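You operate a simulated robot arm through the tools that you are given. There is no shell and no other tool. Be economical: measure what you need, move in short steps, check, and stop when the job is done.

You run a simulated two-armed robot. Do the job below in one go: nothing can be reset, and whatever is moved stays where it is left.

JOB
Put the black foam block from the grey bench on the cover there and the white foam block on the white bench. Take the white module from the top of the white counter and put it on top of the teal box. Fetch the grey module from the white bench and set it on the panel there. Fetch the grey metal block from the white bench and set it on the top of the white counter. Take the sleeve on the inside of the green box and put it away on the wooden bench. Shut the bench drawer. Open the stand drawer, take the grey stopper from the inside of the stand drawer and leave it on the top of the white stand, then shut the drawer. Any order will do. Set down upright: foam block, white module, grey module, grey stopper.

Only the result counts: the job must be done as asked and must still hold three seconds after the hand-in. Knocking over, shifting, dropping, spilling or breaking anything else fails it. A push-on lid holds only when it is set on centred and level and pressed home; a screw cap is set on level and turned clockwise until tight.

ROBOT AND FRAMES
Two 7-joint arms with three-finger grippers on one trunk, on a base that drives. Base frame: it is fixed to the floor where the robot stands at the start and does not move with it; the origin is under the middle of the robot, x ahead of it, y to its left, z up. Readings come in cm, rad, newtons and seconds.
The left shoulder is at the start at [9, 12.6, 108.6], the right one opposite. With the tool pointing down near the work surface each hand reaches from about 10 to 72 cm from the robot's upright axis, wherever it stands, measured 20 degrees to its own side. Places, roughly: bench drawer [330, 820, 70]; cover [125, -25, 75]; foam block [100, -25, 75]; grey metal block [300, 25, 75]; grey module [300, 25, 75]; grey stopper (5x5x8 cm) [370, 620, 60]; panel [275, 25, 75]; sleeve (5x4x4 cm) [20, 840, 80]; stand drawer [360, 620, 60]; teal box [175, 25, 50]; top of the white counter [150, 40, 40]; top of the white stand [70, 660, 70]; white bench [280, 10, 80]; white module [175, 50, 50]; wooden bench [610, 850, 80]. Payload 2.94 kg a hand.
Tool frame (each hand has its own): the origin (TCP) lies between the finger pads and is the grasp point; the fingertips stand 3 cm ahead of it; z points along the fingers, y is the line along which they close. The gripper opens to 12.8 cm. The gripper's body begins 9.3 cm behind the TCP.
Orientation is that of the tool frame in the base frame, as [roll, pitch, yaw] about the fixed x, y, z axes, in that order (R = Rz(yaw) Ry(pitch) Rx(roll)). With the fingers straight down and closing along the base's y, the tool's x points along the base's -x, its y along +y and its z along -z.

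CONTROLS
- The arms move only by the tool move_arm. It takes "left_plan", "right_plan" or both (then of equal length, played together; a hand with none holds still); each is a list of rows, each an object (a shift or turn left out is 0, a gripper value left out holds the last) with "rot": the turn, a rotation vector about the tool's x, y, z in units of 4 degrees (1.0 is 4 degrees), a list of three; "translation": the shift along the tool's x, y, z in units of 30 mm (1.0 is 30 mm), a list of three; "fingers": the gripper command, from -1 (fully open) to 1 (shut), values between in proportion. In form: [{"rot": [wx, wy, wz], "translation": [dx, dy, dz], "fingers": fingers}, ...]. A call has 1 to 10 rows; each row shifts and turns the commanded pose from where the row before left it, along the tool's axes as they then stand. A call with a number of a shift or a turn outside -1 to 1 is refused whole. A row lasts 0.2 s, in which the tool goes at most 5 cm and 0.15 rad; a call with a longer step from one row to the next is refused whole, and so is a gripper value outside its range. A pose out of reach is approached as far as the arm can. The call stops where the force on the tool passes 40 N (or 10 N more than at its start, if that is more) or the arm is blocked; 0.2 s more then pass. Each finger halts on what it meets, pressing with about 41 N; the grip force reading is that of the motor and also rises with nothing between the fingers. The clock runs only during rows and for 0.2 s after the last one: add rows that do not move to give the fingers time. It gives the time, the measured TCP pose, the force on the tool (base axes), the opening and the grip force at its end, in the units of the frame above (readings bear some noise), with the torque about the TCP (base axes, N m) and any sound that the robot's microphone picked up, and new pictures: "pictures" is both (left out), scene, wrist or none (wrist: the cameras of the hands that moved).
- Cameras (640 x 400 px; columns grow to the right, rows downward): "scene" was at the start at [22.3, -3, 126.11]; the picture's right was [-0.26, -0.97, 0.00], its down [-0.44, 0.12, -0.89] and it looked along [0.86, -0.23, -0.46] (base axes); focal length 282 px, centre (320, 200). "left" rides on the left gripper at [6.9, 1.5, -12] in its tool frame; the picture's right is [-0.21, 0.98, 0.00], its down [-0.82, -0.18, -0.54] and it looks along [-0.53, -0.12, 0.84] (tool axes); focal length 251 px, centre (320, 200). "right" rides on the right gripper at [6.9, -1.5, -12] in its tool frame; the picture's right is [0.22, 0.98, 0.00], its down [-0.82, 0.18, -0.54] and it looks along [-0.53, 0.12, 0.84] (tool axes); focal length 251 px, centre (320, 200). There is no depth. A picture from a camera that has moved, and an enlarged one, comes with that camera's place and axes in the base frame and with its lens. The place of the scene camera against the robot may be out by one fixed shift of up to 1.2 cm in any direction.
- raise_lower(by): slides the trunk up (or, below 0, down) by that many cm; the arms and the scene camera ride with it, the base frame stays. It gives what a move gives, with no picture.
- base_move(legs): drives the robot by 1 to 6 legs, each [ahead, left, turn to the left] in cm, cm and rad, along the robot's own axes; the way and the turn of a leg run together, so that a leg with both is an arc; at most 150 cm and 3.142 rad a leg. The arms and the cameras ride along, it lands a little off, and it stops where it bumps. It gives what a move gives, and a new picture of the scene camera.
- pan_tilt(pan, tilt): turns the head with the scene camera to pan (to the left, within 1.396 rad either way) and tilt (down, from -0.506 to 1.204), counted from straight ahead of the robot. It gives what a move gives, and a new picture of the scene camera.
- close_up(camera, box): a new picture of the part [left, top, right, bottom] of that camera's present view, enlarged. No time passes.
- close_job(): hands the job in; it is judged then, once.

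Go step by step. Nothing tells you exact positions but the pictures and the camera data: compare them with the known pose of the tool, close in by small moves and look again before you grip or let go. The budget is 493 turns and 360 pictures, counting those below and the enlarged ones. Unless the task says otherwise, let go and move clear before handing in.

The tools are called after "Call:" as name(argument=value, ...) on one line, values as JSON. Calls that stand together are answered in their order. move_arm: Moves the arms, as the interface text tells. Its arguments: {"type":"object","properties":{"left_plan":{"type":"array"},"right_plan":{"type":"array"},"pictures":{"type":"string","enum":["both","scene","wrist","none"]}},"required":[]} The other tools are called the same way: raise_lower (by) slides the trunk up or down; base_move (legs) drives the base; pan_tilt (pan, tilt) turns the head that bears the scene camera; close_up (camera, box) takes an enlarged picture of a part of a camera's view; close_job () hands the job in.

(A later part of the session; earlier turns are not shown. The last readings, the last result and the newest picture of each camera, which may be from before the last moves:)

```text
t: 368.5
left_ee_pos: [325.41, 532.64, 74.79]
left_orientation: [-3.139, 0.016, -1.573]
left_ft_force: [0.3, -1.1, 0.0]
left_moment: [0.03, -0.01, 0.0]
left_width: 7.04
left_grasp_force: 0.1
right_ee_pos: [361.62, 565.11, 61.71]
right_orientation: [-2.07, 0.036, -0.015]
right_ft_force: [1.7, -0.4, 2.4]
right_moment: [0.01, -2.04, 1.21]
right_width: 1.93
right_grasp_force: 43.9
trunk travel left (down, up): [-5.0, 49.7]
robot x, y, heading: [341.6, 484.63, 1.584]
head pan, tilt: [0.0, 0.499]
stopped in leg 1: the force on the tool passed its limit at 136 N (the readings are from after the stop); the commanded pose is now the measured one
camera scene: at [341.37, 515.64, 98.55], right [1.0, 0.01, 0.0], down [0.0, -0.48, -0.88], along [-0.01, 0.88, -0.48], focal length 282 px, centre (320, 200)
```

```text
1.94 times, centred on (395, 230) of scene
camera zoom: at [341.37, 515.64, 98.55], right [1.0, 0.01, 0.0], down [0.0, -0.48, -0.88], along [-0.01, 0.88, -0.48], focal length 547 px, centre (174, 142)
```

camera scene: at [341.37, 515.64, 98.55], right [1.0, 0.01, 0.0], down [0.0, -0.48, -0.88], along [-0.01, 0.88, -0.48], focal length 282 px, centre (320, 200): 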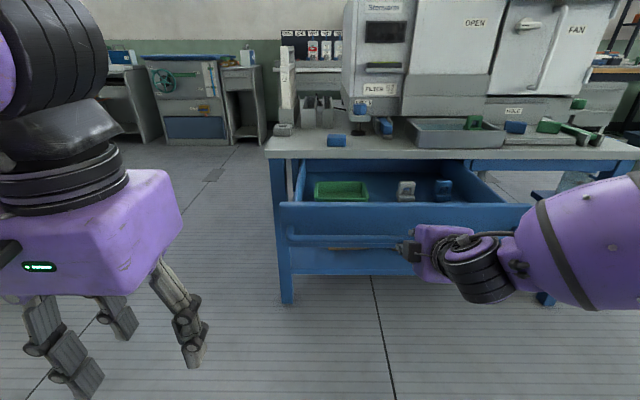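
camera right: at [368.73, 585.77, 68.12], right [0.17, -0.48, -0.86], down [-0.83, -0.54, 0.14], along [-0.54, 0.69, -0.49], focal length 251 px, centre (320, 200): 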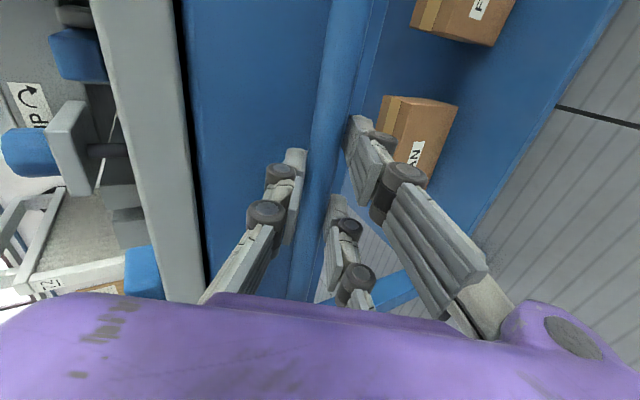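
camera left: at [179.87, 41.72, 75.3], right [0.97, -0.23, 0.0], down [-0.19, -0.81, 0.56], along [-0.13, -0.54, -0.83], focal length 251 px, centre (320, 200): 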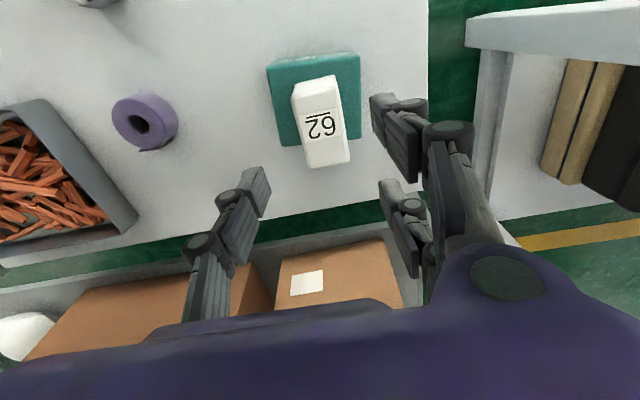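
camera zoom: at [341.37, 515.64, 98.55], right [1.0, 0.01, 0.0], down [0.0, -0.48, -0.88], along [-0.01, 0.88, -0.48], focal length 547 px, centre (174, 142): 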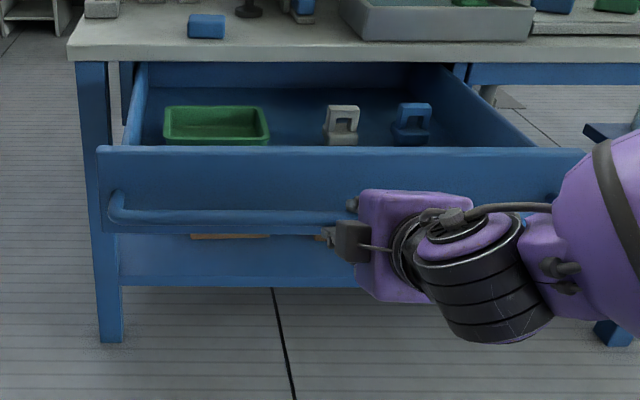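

The drawer is fully open (stop reached). Releasing the bar and withdrawing the right hand.

Call:
move_arm(right_plan=[{"fingers": -0.2}, {"fingers": -0.2}, {"fingers": -0.2}, {"translation": [0, 0, -1]}, {"translation": [0, 0, -1]}, {"translation": [0, 0, -1]}, {"translation": [0, -1, 0]}, {"translation": [0, -1, 0]}, {"translation": [0, -1, 0]}, {"translation": [0, -1, 0]}], pictures="scene")

```text
t: 370.7
left_ee_pos: [325.41, 532.64, 74.76]
left_orientation: [-3.139, 0.018, -1.574]
left_ft_force: [-0.4, -1.3, 0.5]
left_moment: [-0.01, 0.01, -0.01]
left_width: 7.05
left_grasp_force: 0.1
right_ee_pos: [362.37, 563.09, 76.6]
right_orientation: [-2.072, 0.04, -0.016]
right_ft_force: [-0.4, -0.6, -0.1]
right_moment: [-0.04, 0.02, 0.03]
right_width: 7.67
right_grasp_force: 0.0
trunk travel left (down, up): [-5.0, 49.7]
robot x, y, heading: [342.01, 485.02, 1.586]
head pan, tilt: [0.0, 0.499]
camera scene: at [341.37, 515.65, 98.54], right [1.0, 0.01, 0.0], down [0.0, -0.48, -0.88], along [-0.01, 0.88, -0.48], focal length 282 px, centre (320, 200)
```

scene: 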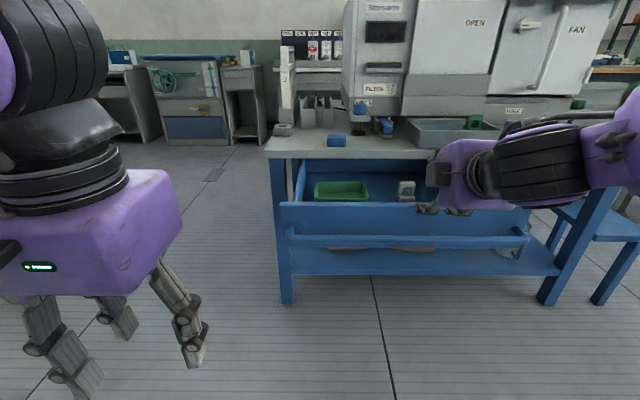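

Call:
move_arm(right_plan=[{"rot": [-1, 0, 0], "translation": [0, -1, 0]}, {"rot": [-1, 0, 0], "translation": [0, -1, 0]}, {"rot": [-1, 0, 0], "translation": [0, -1, 0]}, {"rot": [-1, 0, 0]}, {"rot": [-1, 0, 0]}, {"rot": [-1, 0, 0]}, {"rot": [-1, 0, 0]}, {"rot": [-1, 0, 0]}, {"rot": [-1, 0, 0]}, {"rot": [-1, 0, 0]}], pictures="none")

Call:
move_arm(right_plan=[{"rot": [-1, 0, 0]}, {"rot": [-1, 0, 0]}, {"rot": [-1, 0, 0]}, {"rot": [-1, 0, 0]}, {"rot": [-1, 0, 0]}, {"translation": [0.5, 1, -0.8]}, {"translation": [0.5, 1, -0.8]}, {"translation": [0.5, 1, -0.8]}, {"translation": [0.5, 1, -0.8]}, {"translation": [0.5, 1, -0.8]}], pictures="scene")

```text
t: 372.9
left_ee_pos: [325.43, 532.82, 74.83]
left_orientation: [-3.138, 0.016, -1.574]
left_ft_force: [0.0, 0.4, -0.1]
left_moment: [0.02, 0.03, 0.0]
left_width: 7.03
left_grasp_force: 0.0
right_ee_pos: [365.22, 567.62, 84.09]
right_orientation: [-2.772, 0.04, -0.019]
right_ft_force: [0.0, -1.1, 0.5]
right_moment: [-0.01, 0.01, 0.0]
right_width: 7.69
right_grasp_force: 0.0
right hand out of reach, approached as far as the arm can: row 10
trunk travel left (down, up): [-5.0, 49.7]
robot x, y, heading: [341.53, 484.94, 1.58]
head pan, tilt: [0.0, 0.499]
```

```text
t: 375.1
left_ee_pos: [325.5, 532.65, 74.65]
left_orientation: [-3.138, 0.017, -1.575]
left_ft_force: [-0.3, -0.1, -0.6]
left_moment: [-0.01, 0.0, 0.02]
left_width: 7.05
left_grasp_force: 0.1
right_ee_pos: [376.55, 547.62, 91.86]
right_orientation: [-2.907, 0.043, -0.019]
right_ft_force: [-0.1, 0.9, -1.0]
right_moment: [0.02, 0.04, 0.02]
right_width: 7.7
right_grasp_force: 0.1
right hand out of reach, approached as far as the arm can: row 1, 2, 3, 4, 5
trunk travel left (down, up): [-5.0, 49.7]
robot x, y, heading: [341.78, 484.72, 1.581]
head pan, tilt: [0.0, 0.499]
camera scene: at [341.41, 515.62, 98.56], right [1.0, 0.01, 0.0], down [0.0, -0.48, -0.88], along [-0.01, 0.88, -0.48], focal length 282 px, centre (320, 200)
```

scene: 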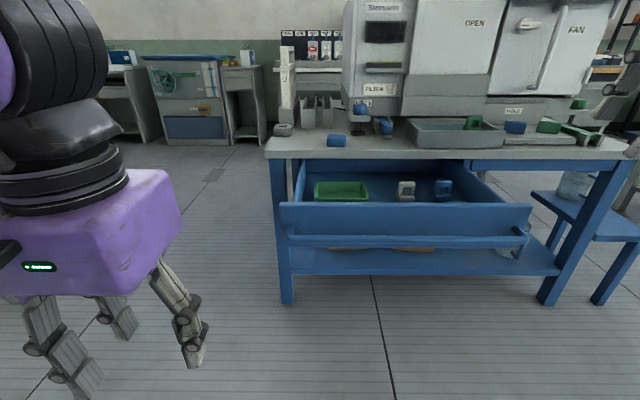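

Raising the trunk and bringing the left arm in front of the drawer.

Call:
raise_lower(by=20)

Call:
base_move(legs=[[0, -22, -0.01], [38, 0, 0]])

Call:
move_arm(left_plan=[{}], pictures="wrist")

```text
t: 377.3
left_ee_pos: [325.42, 532.66, 94.8]
left_orientation: [-3.139, 0.016, -1.574]
left_ft_force: [0.0, 0.1, 0.0]
left_moment: [-0.02, 0.02, 0.0]
left_width: 7.02
left_grasp_force: 0.0
right_ee_pos: [376.42, 548.18, 111.83]
right_orientation: [-2.908, 0.041, -0.021]
right_ft_force: [0.1, 0.1, -0.5]
right_moment: [0.0, -0.01, -0.01]
right_width: 7.66
right_grasp_force: 0.2
trunk travel left (down, up): [-25.0, 29.7]
robot x, y, heading: [342.05, 485.04, 1.582]
head pan, tilt: [0.0, 0.499]
```

```text
t: 381.9
left_ee_pos: [348.6, 570.8, 94.83]
left_orientation: [-3.137, 0.016, -1.581]
left_ft_force: [0.6, 0.7, -0.6]
left_moment: [-0.03, 0.01, -0.02]
left_width: 7.04
left_grasp_force: 0.1
right_ee_pos: [399.48, 585.9, 111.91]
right_orientation: [-2.909, 0.041, -0.024]
right_ft_force: [0.4, 0.3, -0.3]
right_moment: [-0.03, 0.02, 0.02]
right_width: 7.68
right_grasp_force: 0.0
trunk travel left (down, up): [-25.0, 29.7]
robot x, y, heading: [364.89, 523.21, 1.576]
head pan, tilt: [0.0, 0.499]
camera scene: at [364.37, 546.3, 120.87], right [1.0, 0.0, 0.0], down [0.0, -0.48, -0.88], along [0.0, 0.88, -0.48], focal length 282 px, centre (320, 200)
```

scene: 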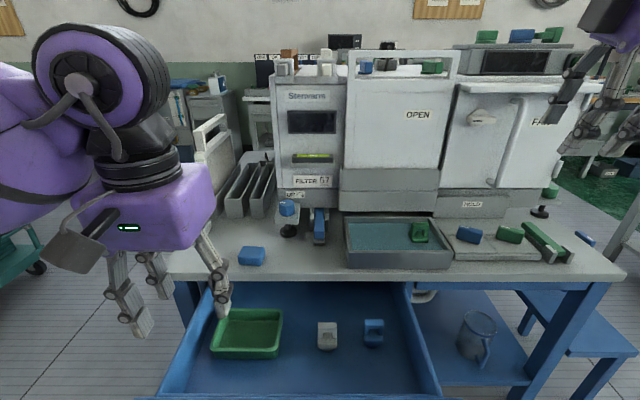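

```text
t: 382.3
left_ee_pos: [348.57, 570.67, 94.77]
left_orientation: [-3.137, 0.018, -1.581]
left_ft_force: [-0.2, -0.1, 0.7]
left_moment: [-0.02, -0.04, 0.01]
left_width: 7.04
left_grasp_force: 0.1
right_ee_pos: [399.62, 585.84, 111.82]
right_orientation: [-2.905, 0.043, -0.025]
right_ft_force: [-0.1, -1.0, -0.2]
right_moment: [0.0, -0.01, 0.01]
right_width: 7.68
right_grasp_force: 0.0
trunk travel left (down, up): [-25.0, 29.7]
robot x, y, heading: [364.62, 522.7, 1.577]
head pan, tilt: [0.0, 0.499]
camera left: at [346.87, 563.64, 106.64], right [-0.97, 0.22, 0.0], down [0.19, 0.81, 0.56], along [0.12, 0.54, -0.83], focal length 251 px, centre (320, 200)
```

left: 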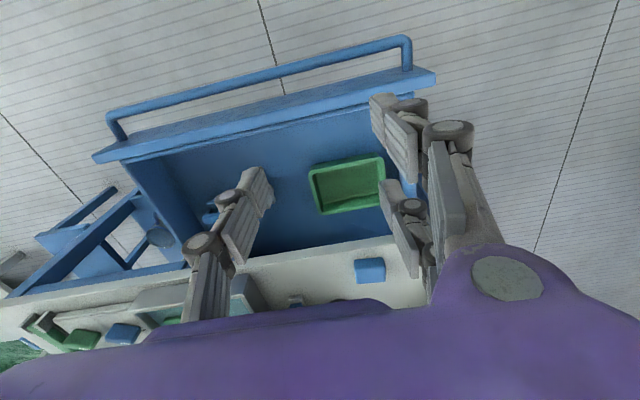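

Call:
move_arm(left_plan=[{"translation": [-0.89, -0.72, 0]}, {"translation": [-0.89, -0.72, 0]}, {"translation": [-0.89, -0.72, 0]}, {"translation": [-0.89, -0.72, 0]}, {"translation": [-0.89, -0.72, 0]}, {"translation": [-0.89, -0.72, 0]}, {"translation": [-0.89, -0.72, 0]}, {"translation": [-0.89, -0.72, 0]}, {"translation": [0, 0, 1]}, {"translation": [0, 0, 1]}], pictures="both")

Call:
close_up(camera="left", box=[240, 40, 400, 200])

```text
t: 384.5
left_ee_pos: [366.15, 591.8, 88.82]
left_orientation: [-3.138, 0.016, -1.583]
left_ft_force: [0.3, 0.8, 0.8]
left_moment: [0.01, 0.03, 0.02]
left_width: 7.02
left_grasp_force: 0.0
right_ee_pos: [399.47, 585.89, 111.77]
right_orientation: [-2.907, 0.043, -0.026]
right_ft_force: [-0.5, 0.1, 0.5]
right_moment: [-0.01, 0.02, 0.0]
right_width: 7.67
right_grasp_force: 0.1
trunk travel left (down, up): [-25.0, 29.7]
robot x, y, heading: [364.41, 523.2, 1.575]
head pan, tilt: [0.0, 0.499]
camera scene: at [364.39, 546.3, 120.86], right [1.0, 0.0, 0.0], down [0.0, -0.48, -0.88], along [0.0, 0.88, -0.48], focal length 282 px, centre (320, 200)
camera left: at [364.51, 584.74, 100.83], right [-0.97, 0.22, 0.0], down [0.19, 0.81, 0.55], along [0.12, 0.54, -0.83], focal length 251 px, centre (320, 200)
```

scene: 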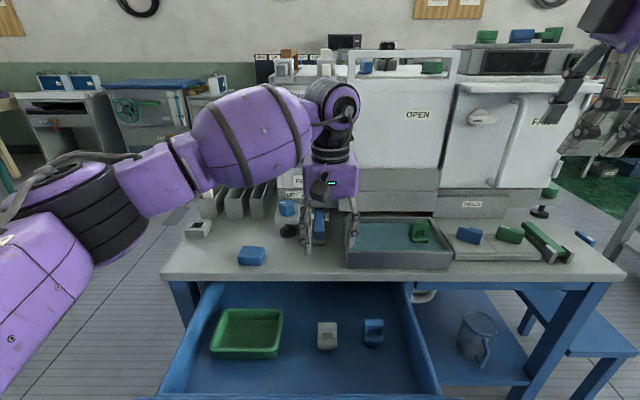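
left: 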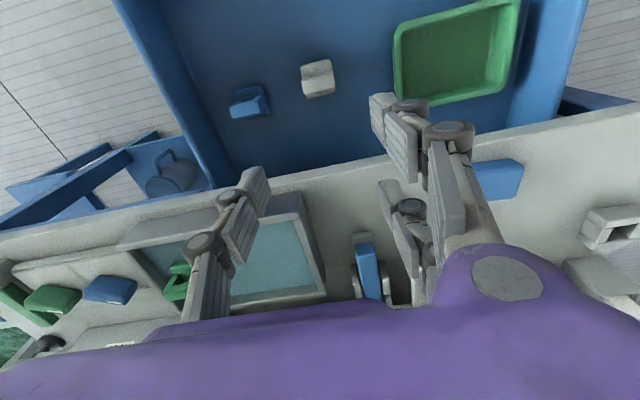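

```text
2.50 times, centred on (320, 120) of left
camera zoom: at [364.51, 584.74, 100.83], right [-0.97, 0.22, 0.0], down [0.19, 0.81, 0.55], along [0.12, 0.54, -0.83], focal length 629 px, centre (320, 400)
```

zoom: 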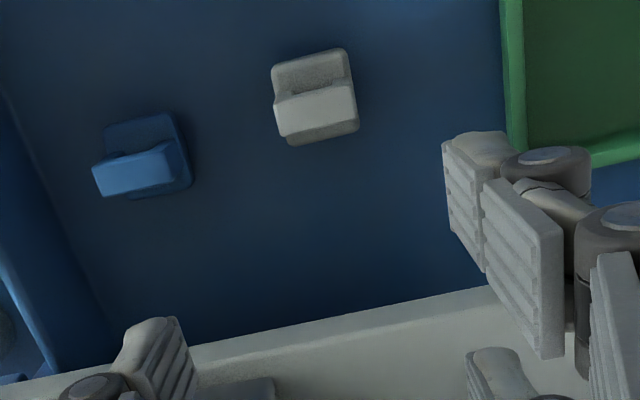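

Stopper located at ≈(366, 591), top z≈64. Going down to z≈66 and checking.

Call:
move_arm(left_plan=[{"translation": [0.2, 0, 1], "fingers": -0.1}, {"translation": [0, 0, 1]}, {"translation": [0, 0, 1]}, {"translation": [0, 0, 1]}, {"translation": [0, 0, 1]}, {"translation": [0, 0, 1]}, {}], pictures="both")

```text
t: 386.1
left_ee_pos: [366.02, 591.74, 71.1]
left_orientation: [-3.138, 0.017, -1.58]
left_ft_force: [-0.7, -0.1, 0.3]
left_moment: [0.01, 0.03, 0.02]
left_width: 7.06
left_grasp_force: 0.1
right_ee_pos: [399.51, 585.96, 111.95]
right_orientation: [-2.909, 0.041, -0.024]
right_ft_force: [0.3, -0.4, -0.6]
right_moment: [0.0, -0.02, -0.03]
right_width: 7.67
right_grasp_force: 0.0
trunk travel left (down, up): [-25.0, 29.7]
robot x, y, heading: [364.83, 522.78, 1.574]
head pan, tilt: [0.0, 0.499]
camera scene: at [364.36, 546.24, 120.88], right [1.0, 0.0, 0.0], down [0.0, -0.48, -0.88], along [0.0, 0.88, -0.48], focal length 282 px, centre (320, 200)
camera left: at [364.34, 584.62, 83.0], right [-0.97, 0.22, 0.0], down [0.19, 0.81, 0.56], along [0.12, 0.54, -0.83], focal length 251 px, centre (320, 200)
```

scene: 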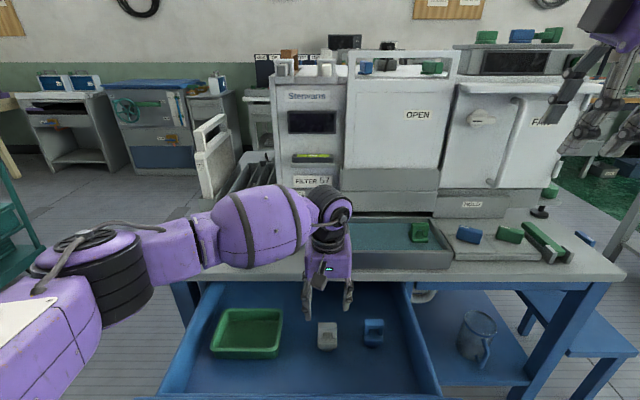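
left: 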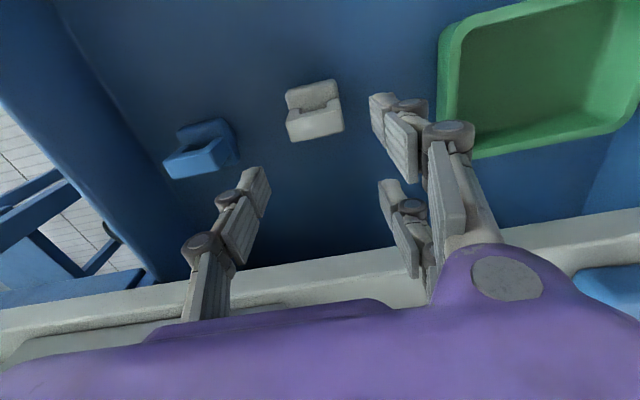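

Arch top ≈ (366, 590.7, 61.5). Adjusting slightly and going further down.

Call:
move_arm(left_plan=[{"translation": [0.33, 0, 0.5]}, {"translation": [0, 0, 1]}, {"translation": [0, 0, 1]}, {"translation": [0, 0, 0.5]}, {}], pictures="both")

```text
t: 387.3
left_ee_pos: [366.16, 590.91, 61.92]
left_orientation: [-3.139, 0.016, -1.58]
left_ft_force: [-0.8, -0.2, 0.3]
left_moment: [0.0, 0.03, -0.01]
left_width: 7.03
left_grasp_force: 0.0
right_ee_pos: [399.55, 585.96, 111.85]
right_orientation: [-2.908, 0.044, -0.025]
right_ft_force: [0.0, -0.4, 0.3]
right_moment: [-0.01, 0.0, -0.02]
right_width: 7.65
right_grasp_force: 0.1
trunk travel left (down, up): [-25.0, 29.7]
robot x, y, heading: [364.54, 522.89, 1.574]
head pan, tilt: [0.0, 0.499]
camera scene: at [364.37, 546.26, 120.88], right [1.0, 0.0, 0.0], down [0.0, -0.48, -0.88], along [0.0, 0.88, -0.48], focal length 282 px, centre (320, 200)
camera left: at [364.6, 583.84, 73.97], right [-0.97, 0.22, 0.0], down [0.19, 0.81, 0.56], along [0.12, 0.54, -0.83], focal length 251 px, centre (320, 200)
```

scene: 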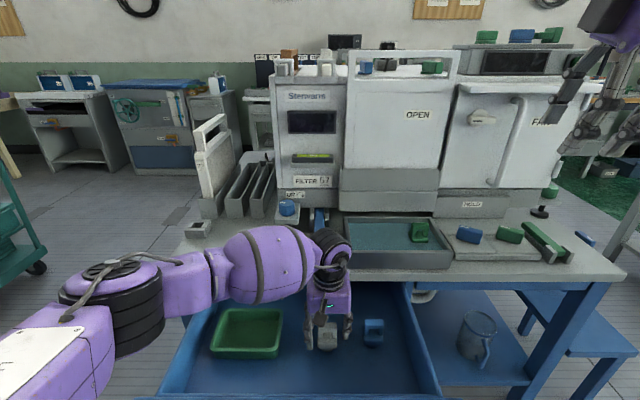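
left: 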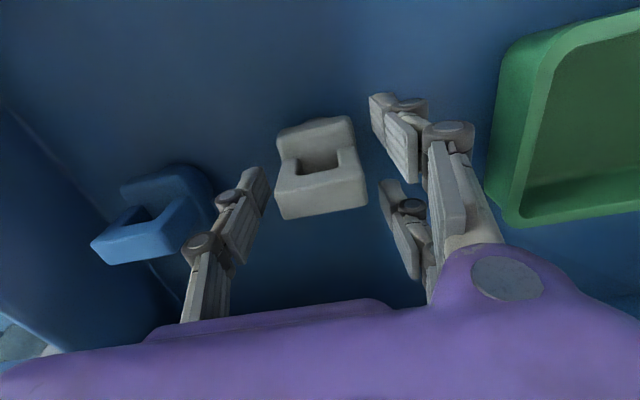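

Call:
move_arm(left_plan=[{"translation": [0, 0, 0.5]}, {}, {"fingers": 1}, {"fingers": 1}, {"fingers": 1}, {"fingers": 1}], pictures="wrist")

```text
t: 388.7
left_ee_pos: [366.1, 590.85, 60.77]
left_orientation: [-3.137, 0.017, -1.58]
left_ft_force: [-0.7, 0.1, 0.8]
left_moment: [-0.01, 0.09, -0.01]
left_width: 4.47
left_grasp_force: 41.4
right_ee_pos: [399.54, 585.91, 111.75]
right_orientation: [-2.906, 0.043, -0.024]
right_ft_force: [0.0, -0.7, 1.1]
right_moment: [0.01, 0.01, 0.01]
right_width: 7.66
right_grasp_force: 0.1
trunk travel left (down, up): [-25.0, 29.7]
robot x, y, heading: [364.51, 522.66, 1.574]
head pan, tilt: [0.0, 0.499]
camera left: at [364.53, 583.82, 72.62], right [-0.97, 0.22, 0.0], down [0.19, 0.81, 0.56], along [0.12, 0.54, -0.83], focal length 251 px, centre (320, 200)
```

left: 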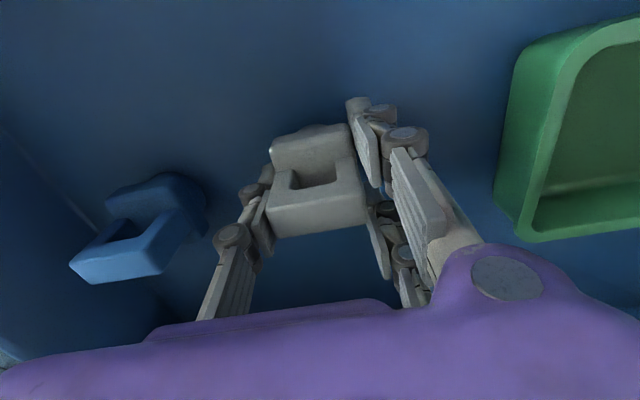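

Gripped. Lifting the stopper out.

Call:
move_arm(left_plan=[{"translation": [0, 0, -0.5]}, {"translation": [0, 0, -1]}, {"translation": [0, 0, -1]}, {"translation": [0, 0, -1]}, {"translation": [0, 0, -1]}, {"translation": [0, 0, -1]}, {"translation": [0, 0, -1]}, {"translation": [0, 0, -1]}, {"translation": [0, 0, -1]}, {"translation": [0, 0, -1]}], pictures="both")

```text
t: 390.9
left_ee_pos: [366.09, 590.39, 89.33]
left_orientation: [-3.138, 0.018, -1.578]
left_ft_force: [0.4, 0.2, -0.7]
left_moment: [0.03, 0.01, -0.01]
left_width: 4.44
left_grasp_force: 40.7
right_ee_pos: [399.52, 586.01, 111.88]
right_orientation: [-2.906, 0.042, -0.023]
right_ft_force: [-0.2, 0.8, 0.8]
right_moment: [0.03, 0.0, -0.01]
right_width: 7.66
right_grasp_force: 0.1
trunk travel left (down, up): [-25.0, 29.7]
robot x, y, heading: [364.56, 522.95, 1.572]
head pan, tilt: [0.0, 0.499]
camera scene: at [364.37, 546.22, 120.88], right [1.0, 0.0, 0.0], down [0.0, -0.48, -0.88], along [0.0, 0.88, -0.48], focal length 282 px, centre (320, 200)
camera left: at [364.42, 583.32, 101.16], right [-0.97, 0.22, 0.0], down [0.19, 0.81, 0.56], along [0.12, 0.54, -0.83], focal length 251 px, centre (320, 200)
```

scene: 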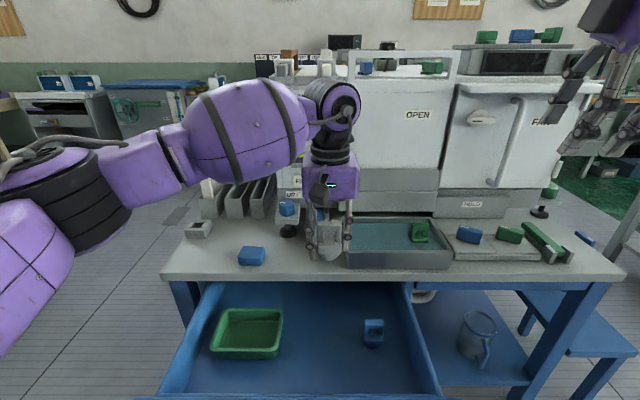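
left: 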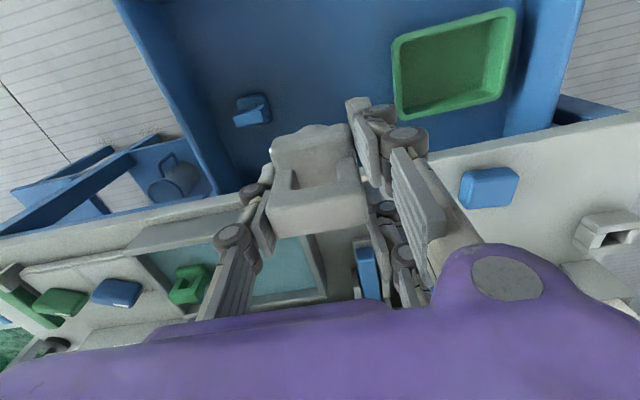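

Stopper is out. Now I close the drawer the same way I opened it: draw the left hand back and set up the right hand on the bar again.

Call:
move_arm(left_plan=[{"translation": [1, 0, -0.4]}, {"translation": [1, 0, -0.4]}, {"translation": [1, 0.5, -0.4]}, {"translation": [1, 0.5, -0.4]}, {"translation": [1, 0.5, -0.4]}, {"translation": [1, 0.5, -0.4]}, {"translation": [1, 0.5, -0.4]}, {"translation": [0, 0.5, -0.4]}, {"translation": [0, 0.5, 0]}, {"translation": [0, 0.5, 0]}], pictures="none")

Call:
base_move(legs=[[-48, 0, 0], [0, 22, 0.005]])

Call:
raise_lower(by=-20)

```text
t: 393.1
left_ee_pos: [353.74, 569.4, 98.25]
left_orientation: [-3.138, 0.019, -1.582]
left_ft_force: [-0.7, 0.1, -0.7]
left_moment: [0.02, -0.04, 0.0]
left_width: 4.45
left_grasp_force: 41.5
right_ee_pos: [399.37, 585.91, 111.86]
right_orientation: [-2.907, 0.039, -0.025]
right_ft_force: [-0.3, -0.5, -0.1]
right_moment: [-0.01, -0.02, 0.04]
right_width: 7.67
right_grasp_force: 0.0
trunk travel left (down, up): [-25.0, 29.7]
robot x, y, heading: [364.35, 522.75, 1.575]
head pan, tilt: [0.0, 0.499]
```

```text
t: 395.8
left_ee_pos: [353.85, 525.74, 98.18]
left_orientation: [-3.136, 0.017, -1.578]
left_ft_force: [-0.2, 0.5, -1.6]
left_moment: [-0.04, -0.08, -0.02]
left_width: 4.48
left_grasp_force: 40.9
right_ee_pos: [399.4, 542.46, 111.94]
right_orientation: [-2.904, 0.041, -0.019]
right_ft_force: [-0.3, 1.6, 0.3]
right_moment: [-0.07, -0.02, 0.01]
right_width: 7.68
right_grasp_force: 0.0
trunk travel left (down, up): [-25.0, 29.7]
robot x, y, heading: [365.01, 479.31, 1.584]
head pan, tilt: [0.0, 0.499]
stopped in leg 1: the robot was blocked; the commanded pose is now the measured one
camera scene: at [364.58, 502.74, 120.84], right [1.0, 0.01, 0.0], down [0.0, -0.48, -0.88], along [-0.01, 0.88, -0.48], focal length 282 px, centre (320, 200)
```

scene: 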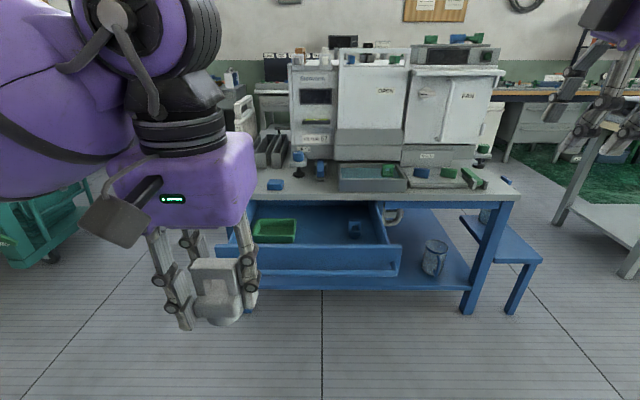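

```text
t: 397.9
left_ee_pos: [353.99, 525.55, 78.36]
left_orientation: [-3.137, 0.02, -1.576]
left_ft_force: [0.2, 0.0, -0.1]
left_moment: [0.02, 0.08, 0.02]
left_width: 4.49
left_grasp_force: 40.9
right_ee_pos: [399.35, 542.41, 92.09]
right_orientation: [-2.904, 0.041, -0.018]
right_ft_force: [0.4, 0.7, -1.0]
right_moment: [0.0, 0.0, 0.0]
right_width: 7.66
right_grasp_force: 0.1
trunk travel left (down, up): [-5.0, 49.7]
robot x, y, heading: [364.96, 479.07, 1.577]
head pan, tilt: [0.0, 0.499]
```

Call:
base_move(legs=[[4, 0, 0], [0, 24, 0]])

Call:
move_arm(right_plan=[{"rot": [1, 0, 0], "translation": [0, 0.3, 0.5]}, {"rot": [1, 0, 0], "translation": [0, 0.3, 0.5]}, {"rot": [1, 0, 0], "translation": [0, 0.3, 0.5]}, {"rot": [1, 0, 0], "translation": [0, 0.3, 0.5]}, {"rot": [1, 0, 0], "translation": [0, 0.3, 0.5]}, {"rot": [1, 0, 0], "translation": [0, 0.3, 0.5]}, {"rot": [1, 0, 0]}, {"rot": [1, 0, 0]}, {"rot": [1, 0, 0]}, {"rot": [1, 0, 0]}], pictures="both")

```text
t: 398.6
left_ee_pos: [353.91, 525.52, 78.27]
left_orientation: [-3.136, 0.016, -1.575]
left_ft_force: [-1.2, 0.0, -0.1]
left_moment: [0.03, -0.04, 0.01]
left_width: 4.46
left_grasp_force: 41.3
right_ee_pos: [399.41, 542.47, 92.0]
right_orientation: [-2.901, 0.041, -0.017]
right_ft_force: [-0.6, -0.3, -0.4]
right_moment: [-0.01, -0.03, 0.0]
right_width: 7.66
right_grasp_force: 0.0
trunk travel left (down, up): [-5.0, 49.7]
robot x, y, heading: [365.23, 479.46, 1.573]
head pan, tilt: [0.0, 0.499]
stopped in leg 1: the robot was blocked; the commanded pose is now the measured one
camera scene: at [364.5, 509.98, 98.54], right [1.0, 0.01, 0.0], down [0.0, -0.48, -0.88], along [-0.01, 0.88, -0.48], focal length 282 px, centre (320, 200)
```

scene: 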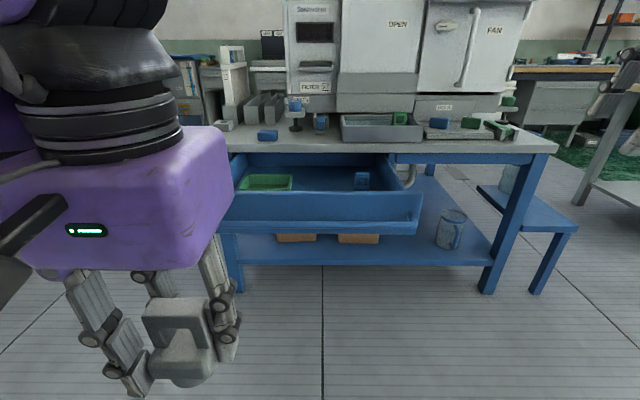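

```text
t: 400.8
left_ee_pos: [353.82, 525.5, 78.24]
left_orientation: [-3.136, 0.02, -1.576]
left_ft_force: [0.6, 0.1, -0.5]
left_moment: [0.02, 0.0, -0.01]
left_width: 4.42
left_grasp_force: 41.8
right_ee_pos: [398.96, 541.16, 81.69]
right_orientation: [-2.206, 0.045, -0.018]
right_ft_force: [0.3, -0.6, -0.5]
right_moment: [0.02, -0.02, -0.02]
right_width: 7.68
right_grasp_force: 0.1
trunk travel left (down, up): [-5.0, 49.7]
robot x, y, heading: [364.98, 479.36, 1.581]
head pan, tilt: [0.0, 0.499]
camera scene: at [364.5, 509.98, 98.54], right [1.0, 0.01, 0.0], down [0.0, -0.48, -0.88], along [-0.01, 0.88, -0.48], focal length 282 px, centre (320, 200)
camera right: at [406.16, 532.34, 89.7], right [0.17, -0.58, -0.8], down [-0.82, -0.53, 0.21], along [-0.54, 0.62, -0.57], focal length 251 px, centre (320, 200)
```

scene: 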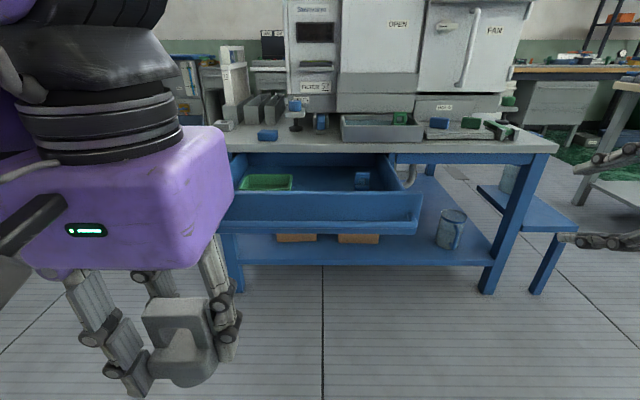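
right: 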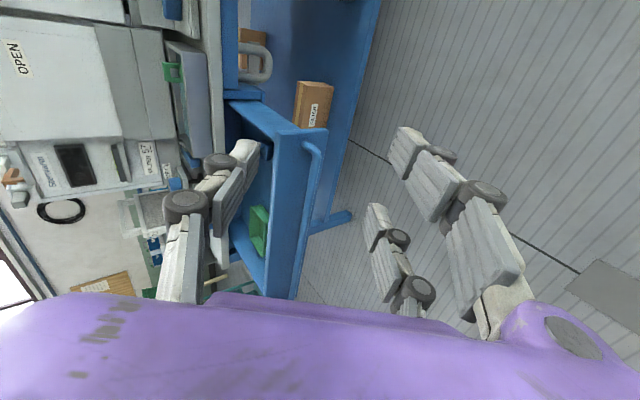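

Call:
base_move(legs=[[8, 0, 0]])

```text
t: 401.5
left_ee_pos: [353.88, 525.43, 78.46]
left_orientation: [-3.137, 0.017, -1.576]
left_ft_force: [-0.5, -0.2, -1.5]
left_moment: [0.02, -0.04, 0.04]
left_width: 4.46
left_grasp_force: 41.2
right_ee_pos: [398.92, 541.02, 81.78]
right_orientation: [-2.204, 0.045, -0.018]
right_ft_force: [0.5, -0.6, -0.3]
right_moment: [-0.01, -0.01, 0.01]
right_width: 7.67
right_grasp_force: 0.1
trunk travel left (down, up): [-5.0, 49.7]
robot x, y, heading: [364.86, 479.22, 1.576]
head pan, tilt: [0.0, 0.499]
stopped in leg 1: the robot was blocked; the commanded pose is now the measured one
camera scene: at [364.49, 509.98, 98.54], right [1.0, 0.01, 0.0], down [0.0, -0.48, -0.88], along [-0.01, 0.88, -0.48], focal length 282 px, centre (320, 200)
```

scene: 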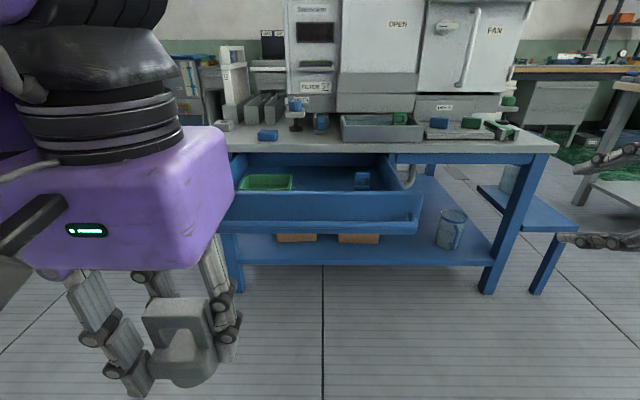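

Call:
base_move(legs=[[0, 8, 0]])

```text
t: 402.8
left_ee_pos: [353.78, 525.53, 78.38]
left_orientation: [-3.135, 0.016, -1.574]
left_ft_force: [-0.3, -0.3, -1.3]
left_moment: [0.04, -0.01, -0.01]
left_width: 4.48
left_grasp_force: 40.8
right_ee_pos: [398.8, 541.21, 81.83]
right_orientation: [-2.203, 0.044, -0.016]
right_ft_force: [-0.1, 0.1, 0.7]
right_moment: [-0.03, -0.06, -0.01]
right_width: 7.65
right_grasp_force: 0.1
trunk travel left (down, up): [-5.0, 49.7]
robot x, y, heading: [364.93, 479.28, 1.584]
head pan, tilt: [0.0, 0.499]
stopped in leg 1: the robot was blocked; the commanded pose is now the measured one
camera scene: at [364.43, 509.98, 98.54], right [1.0, 0.01, 0.0], down [0.0, -0.48, -0.88], along [-0.01, 0.88, -0.48], focal length 282 px, centre (320, 200)
```

scene: 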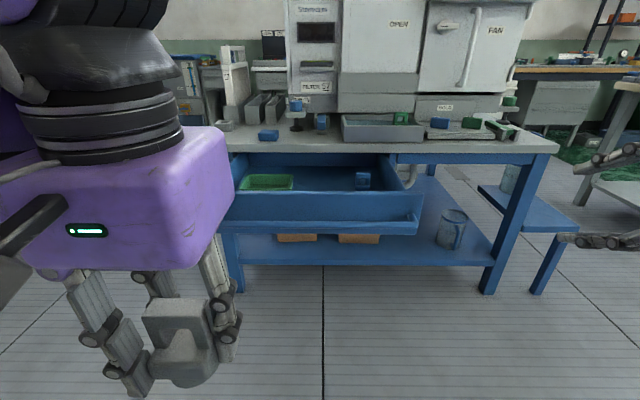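

Call:
base_move(legs=[[25, 0, 0]])

```text
t: 404.0
left_ee_pos: [353.8, 525.56, 78.37]
left_orientation: [-3.136, 0.017, -1.575]
left_ft_force: [0.7, 0.6, -0.5]
left_moment: [0.0, -0.01, 0.02]
left_width: 4.45
left_grasp_force: 40.9
right_ee_pos: [398.85, 541.21, 81.72]
right_orientation: [-2.204, 0.043, -0.015]
right_ft_force: [-0.7, -0.2, 0.1]
right_moment: [-0.02, 0.0, 0.01]
right_width: 7.68
right_grasp_force: 0.0
trunk travel left (down, up): [-5.0, 49.7]
robot x, y, heading: [364.75, 478.95, 1.577]
head pan, tilt: [0.0, 0.499]
stopped in leg 1: the robot was blocked; the commanded pose is now the measured one
camera scene: at [364.42, 509.98, 98.54], right [1.0, 0.01, 0.0], down [0.01, -0.48, -0.88], along [-0.01, 0.88, -0.48], focal length 282 px, centre (320, 200)
```

scene: 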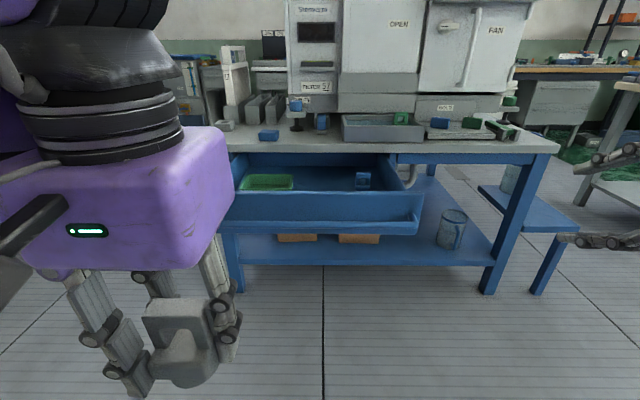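

Something still holds the base. I raise the trunk again and retry.

Call:
raise_lower(by=20)

Call:
base_move(legs=[[6, 0, 0]])

```text
t: 406.2
left_ee_pos: [353.89, 525.58, 98.35]
left_orientation: [-3.137, 0.018, -1.574]
left_ft_force: [0.5, 0.2, -0.8]
left_moment: [-0.05, 0.06, 0.03]
left_width: 4.46
left_grasp_force: 41.0
right_ee_pos: [398.69, 541.22, 101.65]
right_orientation: [-2.205, 0.044, -0.015]
right_ft_force: [1.2, 0.5, -0.6]
right_moment: [0.03, 0.06, 0.02]
right_width: 7.66
right_grasp_force: 0.0
trunk travel left (down, up): [-25.0, 29.7]
robot x, y, heading: [364.8, 479.57, 1.582]
head pan, tilt: [0.0, 0.499]
```

```text
t: 406.9
left_ee_pos: [353.66, 525.6, 98.25]
left_orientation: [-3.138, 0.014, -1.574]
left_ft_force: [-0.1, 0.3, -1.4]
left_moment: [-0.02, 0.0, -0.01]
left_width: 4.44
left_grasp_force: 41.1
right_ee_pos: [398.76, 541.28, 101.59]
right_orientation: [-2.203, 0.041, -0.013]
right_ft_force: [1.3, 0.1, -0.1]
right_moment: [-0.02, 0.02, 0.01]
right_width: 7.67
right_grasp_force: 0.0
trunk travel left (down, up): [-25.0, 29.7]
robot x, y, heading: [364.94, 479.44, 1.58]
head pan, tilt: [0.0, 0.499]
stopped in leg 1: the robot was blocked; the commanded pose is now the measured one
camera scene: at [364.48, 502.6, 120.87], right [1.0, 0.01, 0.0], down [0.01, -0.48, -0.88], along [-0.01, 0.88, -0.48], focal length 282 px, centre (320, 200)
```

scene: 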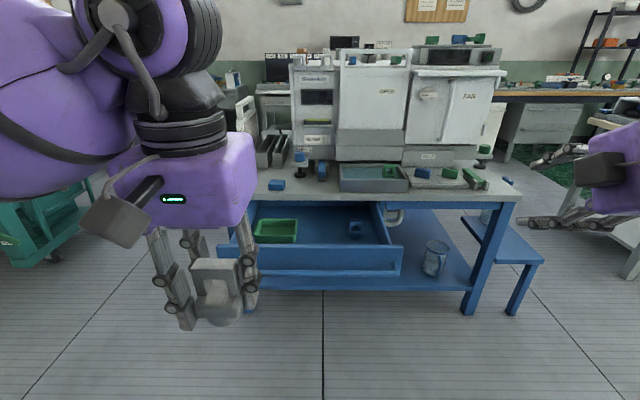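

Call:
base_move(legs=[[0, 0, 0.12]])

Call:
base_move(legs=[[-3, 0, 0]])

```text
t: 407.8
left_ee_pos: [353.69, 525.45, 98.33]
left_orientation: [-3.137, 0.017, -1.571]
left_ft_force: [-0.3, 0.0, -1.1]
left_moment: [0.01, 0.03, 0.0]
left_width: 4.47
left_grasp_force: 40.5
right_ee_pos: [398.47, 541.2, 101.56]
right_orientation: [-2.205, 0.044, -0.01]
right_ft_force: [-0.4, 1.0, 0.0]
right_moment: [0.01, 0.02, -0.02]
right_width: 7.67
right_grasp_force: 0.0
trunk travel left (down, up): [-25.0, 29.7]
robot x, y, heading: [364.58, 479.12, 1.587]
head pan, tilt: [0.0, 0.499]
camera scene: at [364.41, 502.61, 120.87], right [1.0, 0.01, 0.0], down [0.01, -0.48, -0.88], along [-0.01, 0.88, -0.48], focal length 282 px, centre (320, 200)
```

scene: 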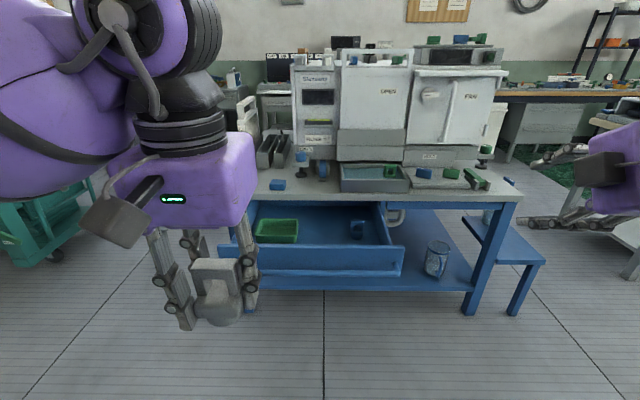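

```text
t: 408.7
left_ee_pos: [353.52, 525.49, 98.4]
left_orientation: [-3.137, 0.015, -1.572]
left_ft_force: [-0.1, -0.2, -1.4]
left_moment: [0.0, -0.07, -0.04]
left_width: 4.47
left_grasp_force: 40.7
right_ee_pos: [398.46, 541.35, 101.58]
right_orientation: [-2.205, 0.042, -0.009]
right_ft_force: [0.1, -0.2, 0.4]
right_moment: [-0.03, -0.02, -0.02]
right_width: 7.68
right_grasp_force: 0.0
trunk travel left (down, up): [-25.0, 29.7]
robot x, y, heading: [364.79, 479.41, 1.584]
head pan, tilt: [0.0, 0.499]
stopped in leg 1: the robot was blocked; the commanded pose is now the measured one
camera scene: at [364.4, 502.61, 120.87], right [1.0, 0.01, 0.0], down [0.01, -0.48, -0.88], along [-0.01, 0.88, -0.48], focal length 282 px, centre (320, 200)
```

scene: 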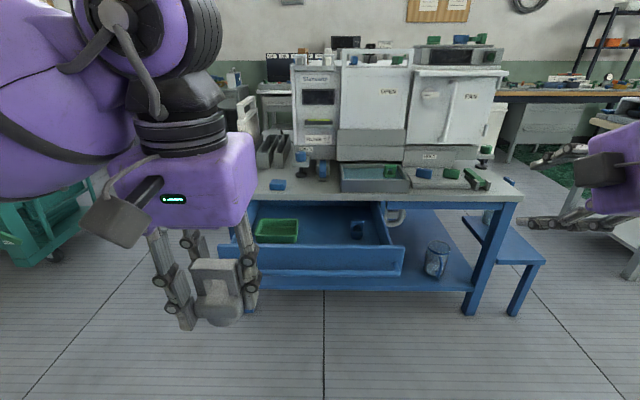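

The base did not respond even to a turn, as the head once did; possibly a passing fault. I use the time to ready the right hand, then retry.

Call:
move_arm(right_plan=[{"rot": [1, 0, 0]}, {"rot": [1, 0, 0]}, {}, {}, {}, {}, {}, {}, {}, {}], pictures="none")

Call:
base_move(legs=[[10, 0, 0]])

```text
t: 410.9
left_ee_pos: [353.58, 525.42, 98.18]
left_orientation: [-3.137, 0.015, -1.571]
left_ft_force: [0.3, -0.7, -0.4]
left_moment: [0.0, 0.0, -0.01]
left_width: 4.48
left_grasp_force: 40.7
right_ee_pos: [398.4, 541.37, 101.6]
right_orientation: [-2.063, 0.043, -0.01]
right_ft_force: [-0.2, -0.4, 0.5]
right_moment: [0.03, 0.03, 0.0]
right_width: 7.69
right_grasp_force: 0.0
trunk travel left (down, up): [-25.0, 29.7]
robot x, y, heading: [365.2, 479.15, 1.584]
head pan, tilt: [0.0, 0.499]
```

```text
t: 411.6
left_ee_pos: [353.55, 525.34, 98.19]
left_orientation: [-3.135, 0.015, -1.574]
left_ft_force: [-0.3, 0.0, -1.4]
left_moment: [0.02, 0.05, -0.01]
left_width: 4.45
left_grasp_force: 40.7
right_ee_pos: [398.44, 541.56, 101.63]
right_orientation: [-2.066, 0.042, -0.009]
right_ft_force: [-0.3, -1.3, 0.3]
right_moment: [-0.01, -0.01, -0.02]
right_width: 7.67
right_grasp_force: 0.1
trunk travel left (down, up): [-25.0, 29.7]
robot x, y, heading: [364.94, 479.42, 1.586]
head pan, tilt: [0.0, 0.499]
stopped in leg 1: the robot was blocked; the commanded pose is now the measured one
camera scene: at [364.39, 502.61, 120.87], right [1.0, 0.02, 0.0], down [0.01, -0.48, -0.88], along [-0.01, 0.88, -0.48], focal length 282 px, centre (320, 200)
```

scene: 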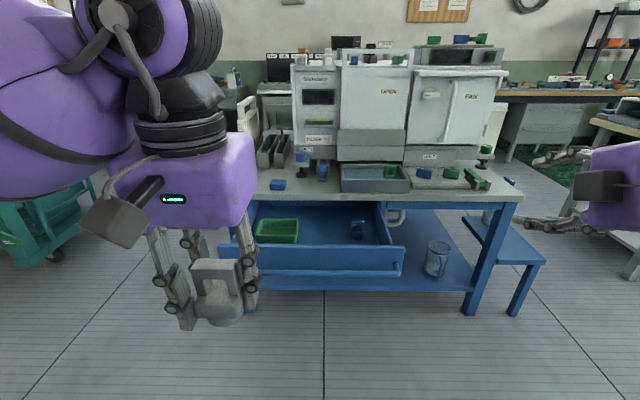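

I look down to the sides to see what holds the base.

Call:
pan_tilt(pan=-1.39, tilt=0.9)

Call:
pan_tilt(pan=1.39, tilt=0.9)

```text
t: 413.1
left_ee_pos: [353.55, 525.48, 98.32]
left_orientation: [-3.135, 0.014, -1.57]
left_ft_force: [-0.5, -0.1, -0.4]
left_moment: [0.02, -0.01, -0.01]
left_width: 4.47
left_grasp_force: 41.3
right_ee_pos: [398.4, 541.42, 101.62]
right_orientation: [-2.065, 0.041, -0.009]
right_ft_force: [0.4, -0.1, -0.8]
right_moment: [0.03, 0.02, 0.01]
right_width: 7.69
right_grasp_force: 0.0
trunk travel left (down, up): [-25.0, 29.7]
robot x, y, heading: [364.84, 479.34, 1.591]
head pan, tilt: [-1.389, 0.901]
camera scene: at [371.92, 494.99, 117.49], right [0.2, -0.98, 0.0], down [-0.77, -0.15, -0.62], along [0.61, 0.12, -0.78], focal length 282 px, centre (320, 200)
```

scene: 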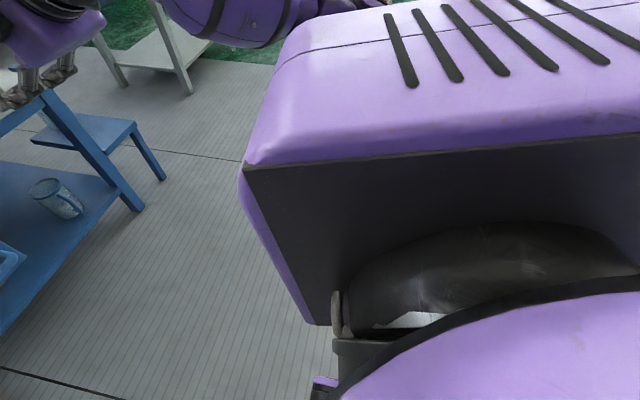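

```text
t: 415.5
left_ee_pos: [353.6, 525.41, 98.27]
left_orientation: [-3.138, 0.014, -1.57]
left_ft_force: [-0.4, 0.8, -0.6]
left_moment: [0.02, -0.02, 0.0]
left_width: 4.44
left_grasp_force: 41.4
right_ee_pos: [398.31, 541.48, 101.58]
right_orientation: [-2.064, 0.042, -0.008]
right_ft_force: [-0.8, 0.0, -0.4]
right_moment: [-0.07, 0.02, -0.02]
right_width: 7.7
right_grasp_force: 0.2
trunk travel left (down, up): [-25.0, 29.7]
robot x, y, heading: [365.03, 479.49, 1.584]
head pan, tilt: [1.389, 0.901]
camera scene: at [357.08, 494.76, 117.48], right [0.17, 0.99, 0.0], down [0.77, -0.13, -0.62], along [-0.61, 0.1, -0.78], focal length 282 px, centre (320, 200)
```

scene: 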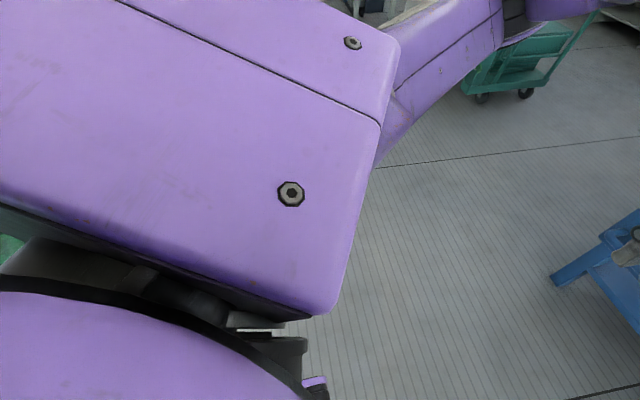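

Call:
base_move(legs=[[0, 0, -0.3]])

Call:
base_move(legs=[[0, -15, 0]])

Call:
base_move(legs=[[60, 0, 0]])

```text
t: 416.2
left_ee_pos: [353.57, 525.46, 98.28]
left_orientation: [-3.138, 0.015, -1.571]
left_ft_force: [0.4, 0.1, -1.4]
left_moment: [0.03, 0.02, -0.01]
left_width: 4.47
left_grasp_force: 40.8
right_ee_pos: [398.35, 541.44, 101.5]
right_orientation: [-2.062, 0.043, -0.008]
right_ft_force: [-0.5, 0.0, 0.2]
right_moment: [-0.03, -0.01, 0.0]
right_width: 7.69
right_grasp_force: 0.0
trunk travel left (down, up): [-25.0, 29.7]
robot x, y, heading: [364.73, 478.9, 1.586]
head pan, tilt: [1.389, 0.901]
stopped in leg 1: the robot was blocked; the commanded pose is now the measured one
camera scene: at [357.07, 494.76, 117.49], right [0.17, 0.99, 0.0], down [0.77, -0.13, -0.62], along [-0.61, 0.1, -0.78], focal length 282 px, centre (320, 200)
```

scene: 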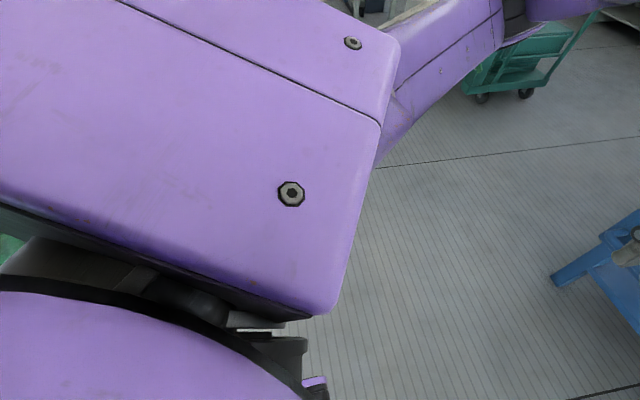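

```text
t: 416.9
left_ee_pos: [353.62, 525.5, 98.18]
left_orientation: [-3.137, 0.016, -1.573]
left_ft_force: [-0.2, 0.3, -1.5]
left_moment: [-0.01, 0.01, 0.0]
left_width: 4.47
left_grasp_force: 40.7
right_ee_pos: [398.35, 541.45, 101.6]
right_orientation: [-2.065, 0.039, -0.009]
right_ft_force: [0.0, -0.2, 0.1]
right_moment: [-0.01, -0.01, -0.01]
right_width: 7.68
right_grasp_force: 0.0
trunk travel left (down, up): [-25.0, 29.7]
robot x, y, heading: [365.03, 479.26, 1.588]
head pan, tilt: [1.389, 0.901]
stopped in leg 1: the robot was blocked; the commanded pose is now the measured one
camera scene: at [357.07, 494.76, 117.49], right [0.17, 0.99, 0.0], down [0.77, -0.13, -0.62], along [-0.61, 0.1, -0.78], focal length 282 px, centre (320, 200)
```

scene: 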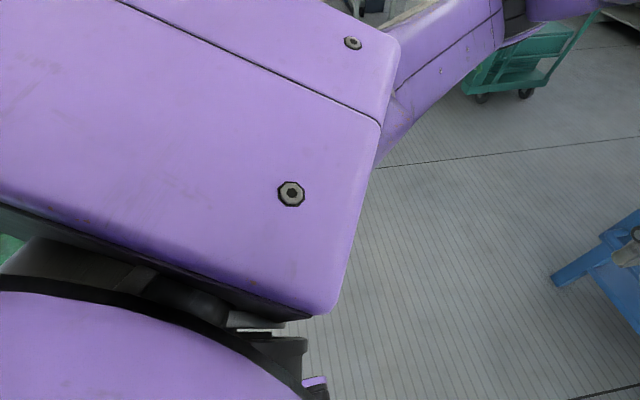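

```text
t: 417.5
left_ee_pos: [353.64, 525.43, 98.22]
left_orientation: [-3.136, 0.016, -1.574]
left_ft_force: [0.4, 0.4, -0.1]
left_moment: [-0.05, 0.01, 0.01]
left_width: 4.47
left_grasp_force: 41.0
right_ee_pos: [398.4, 541.52, 101.57]
right_orientation: [-2.063, 0.039, -0.006]
right_ft_force: [-0.1, 2.0, 0.2]
right_moment: [-0.01, -0.01, 0.01]
right_width: 7.7
right_grasp_force: 0.1
trunk travel left (down, up): [-25.0, 29.7]
robot x, y, heading: [364.68, 479.22, 1.585]
head pan, tilt: [1.389, 0.901]
stopped in leg 1: the robot was blocked; the commanded pose is now the measured one
camera scene: at [357.07, 494.75, 117.49], right [0.16, 0.99, 0.0], down [0.77, -0.13, -0.62], along [-0.61, 0.1, -0.78], focal length 282 px, centre (320, 200)
```

scene: 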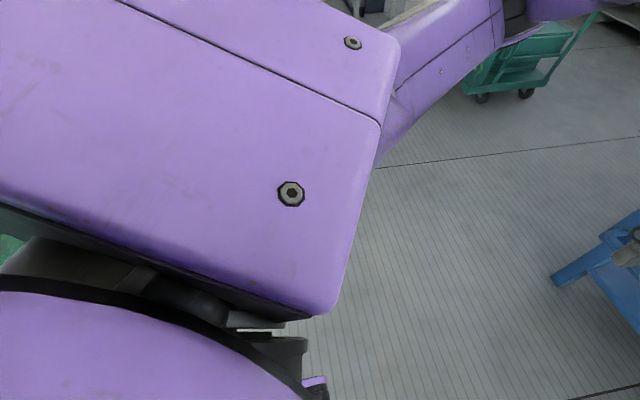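

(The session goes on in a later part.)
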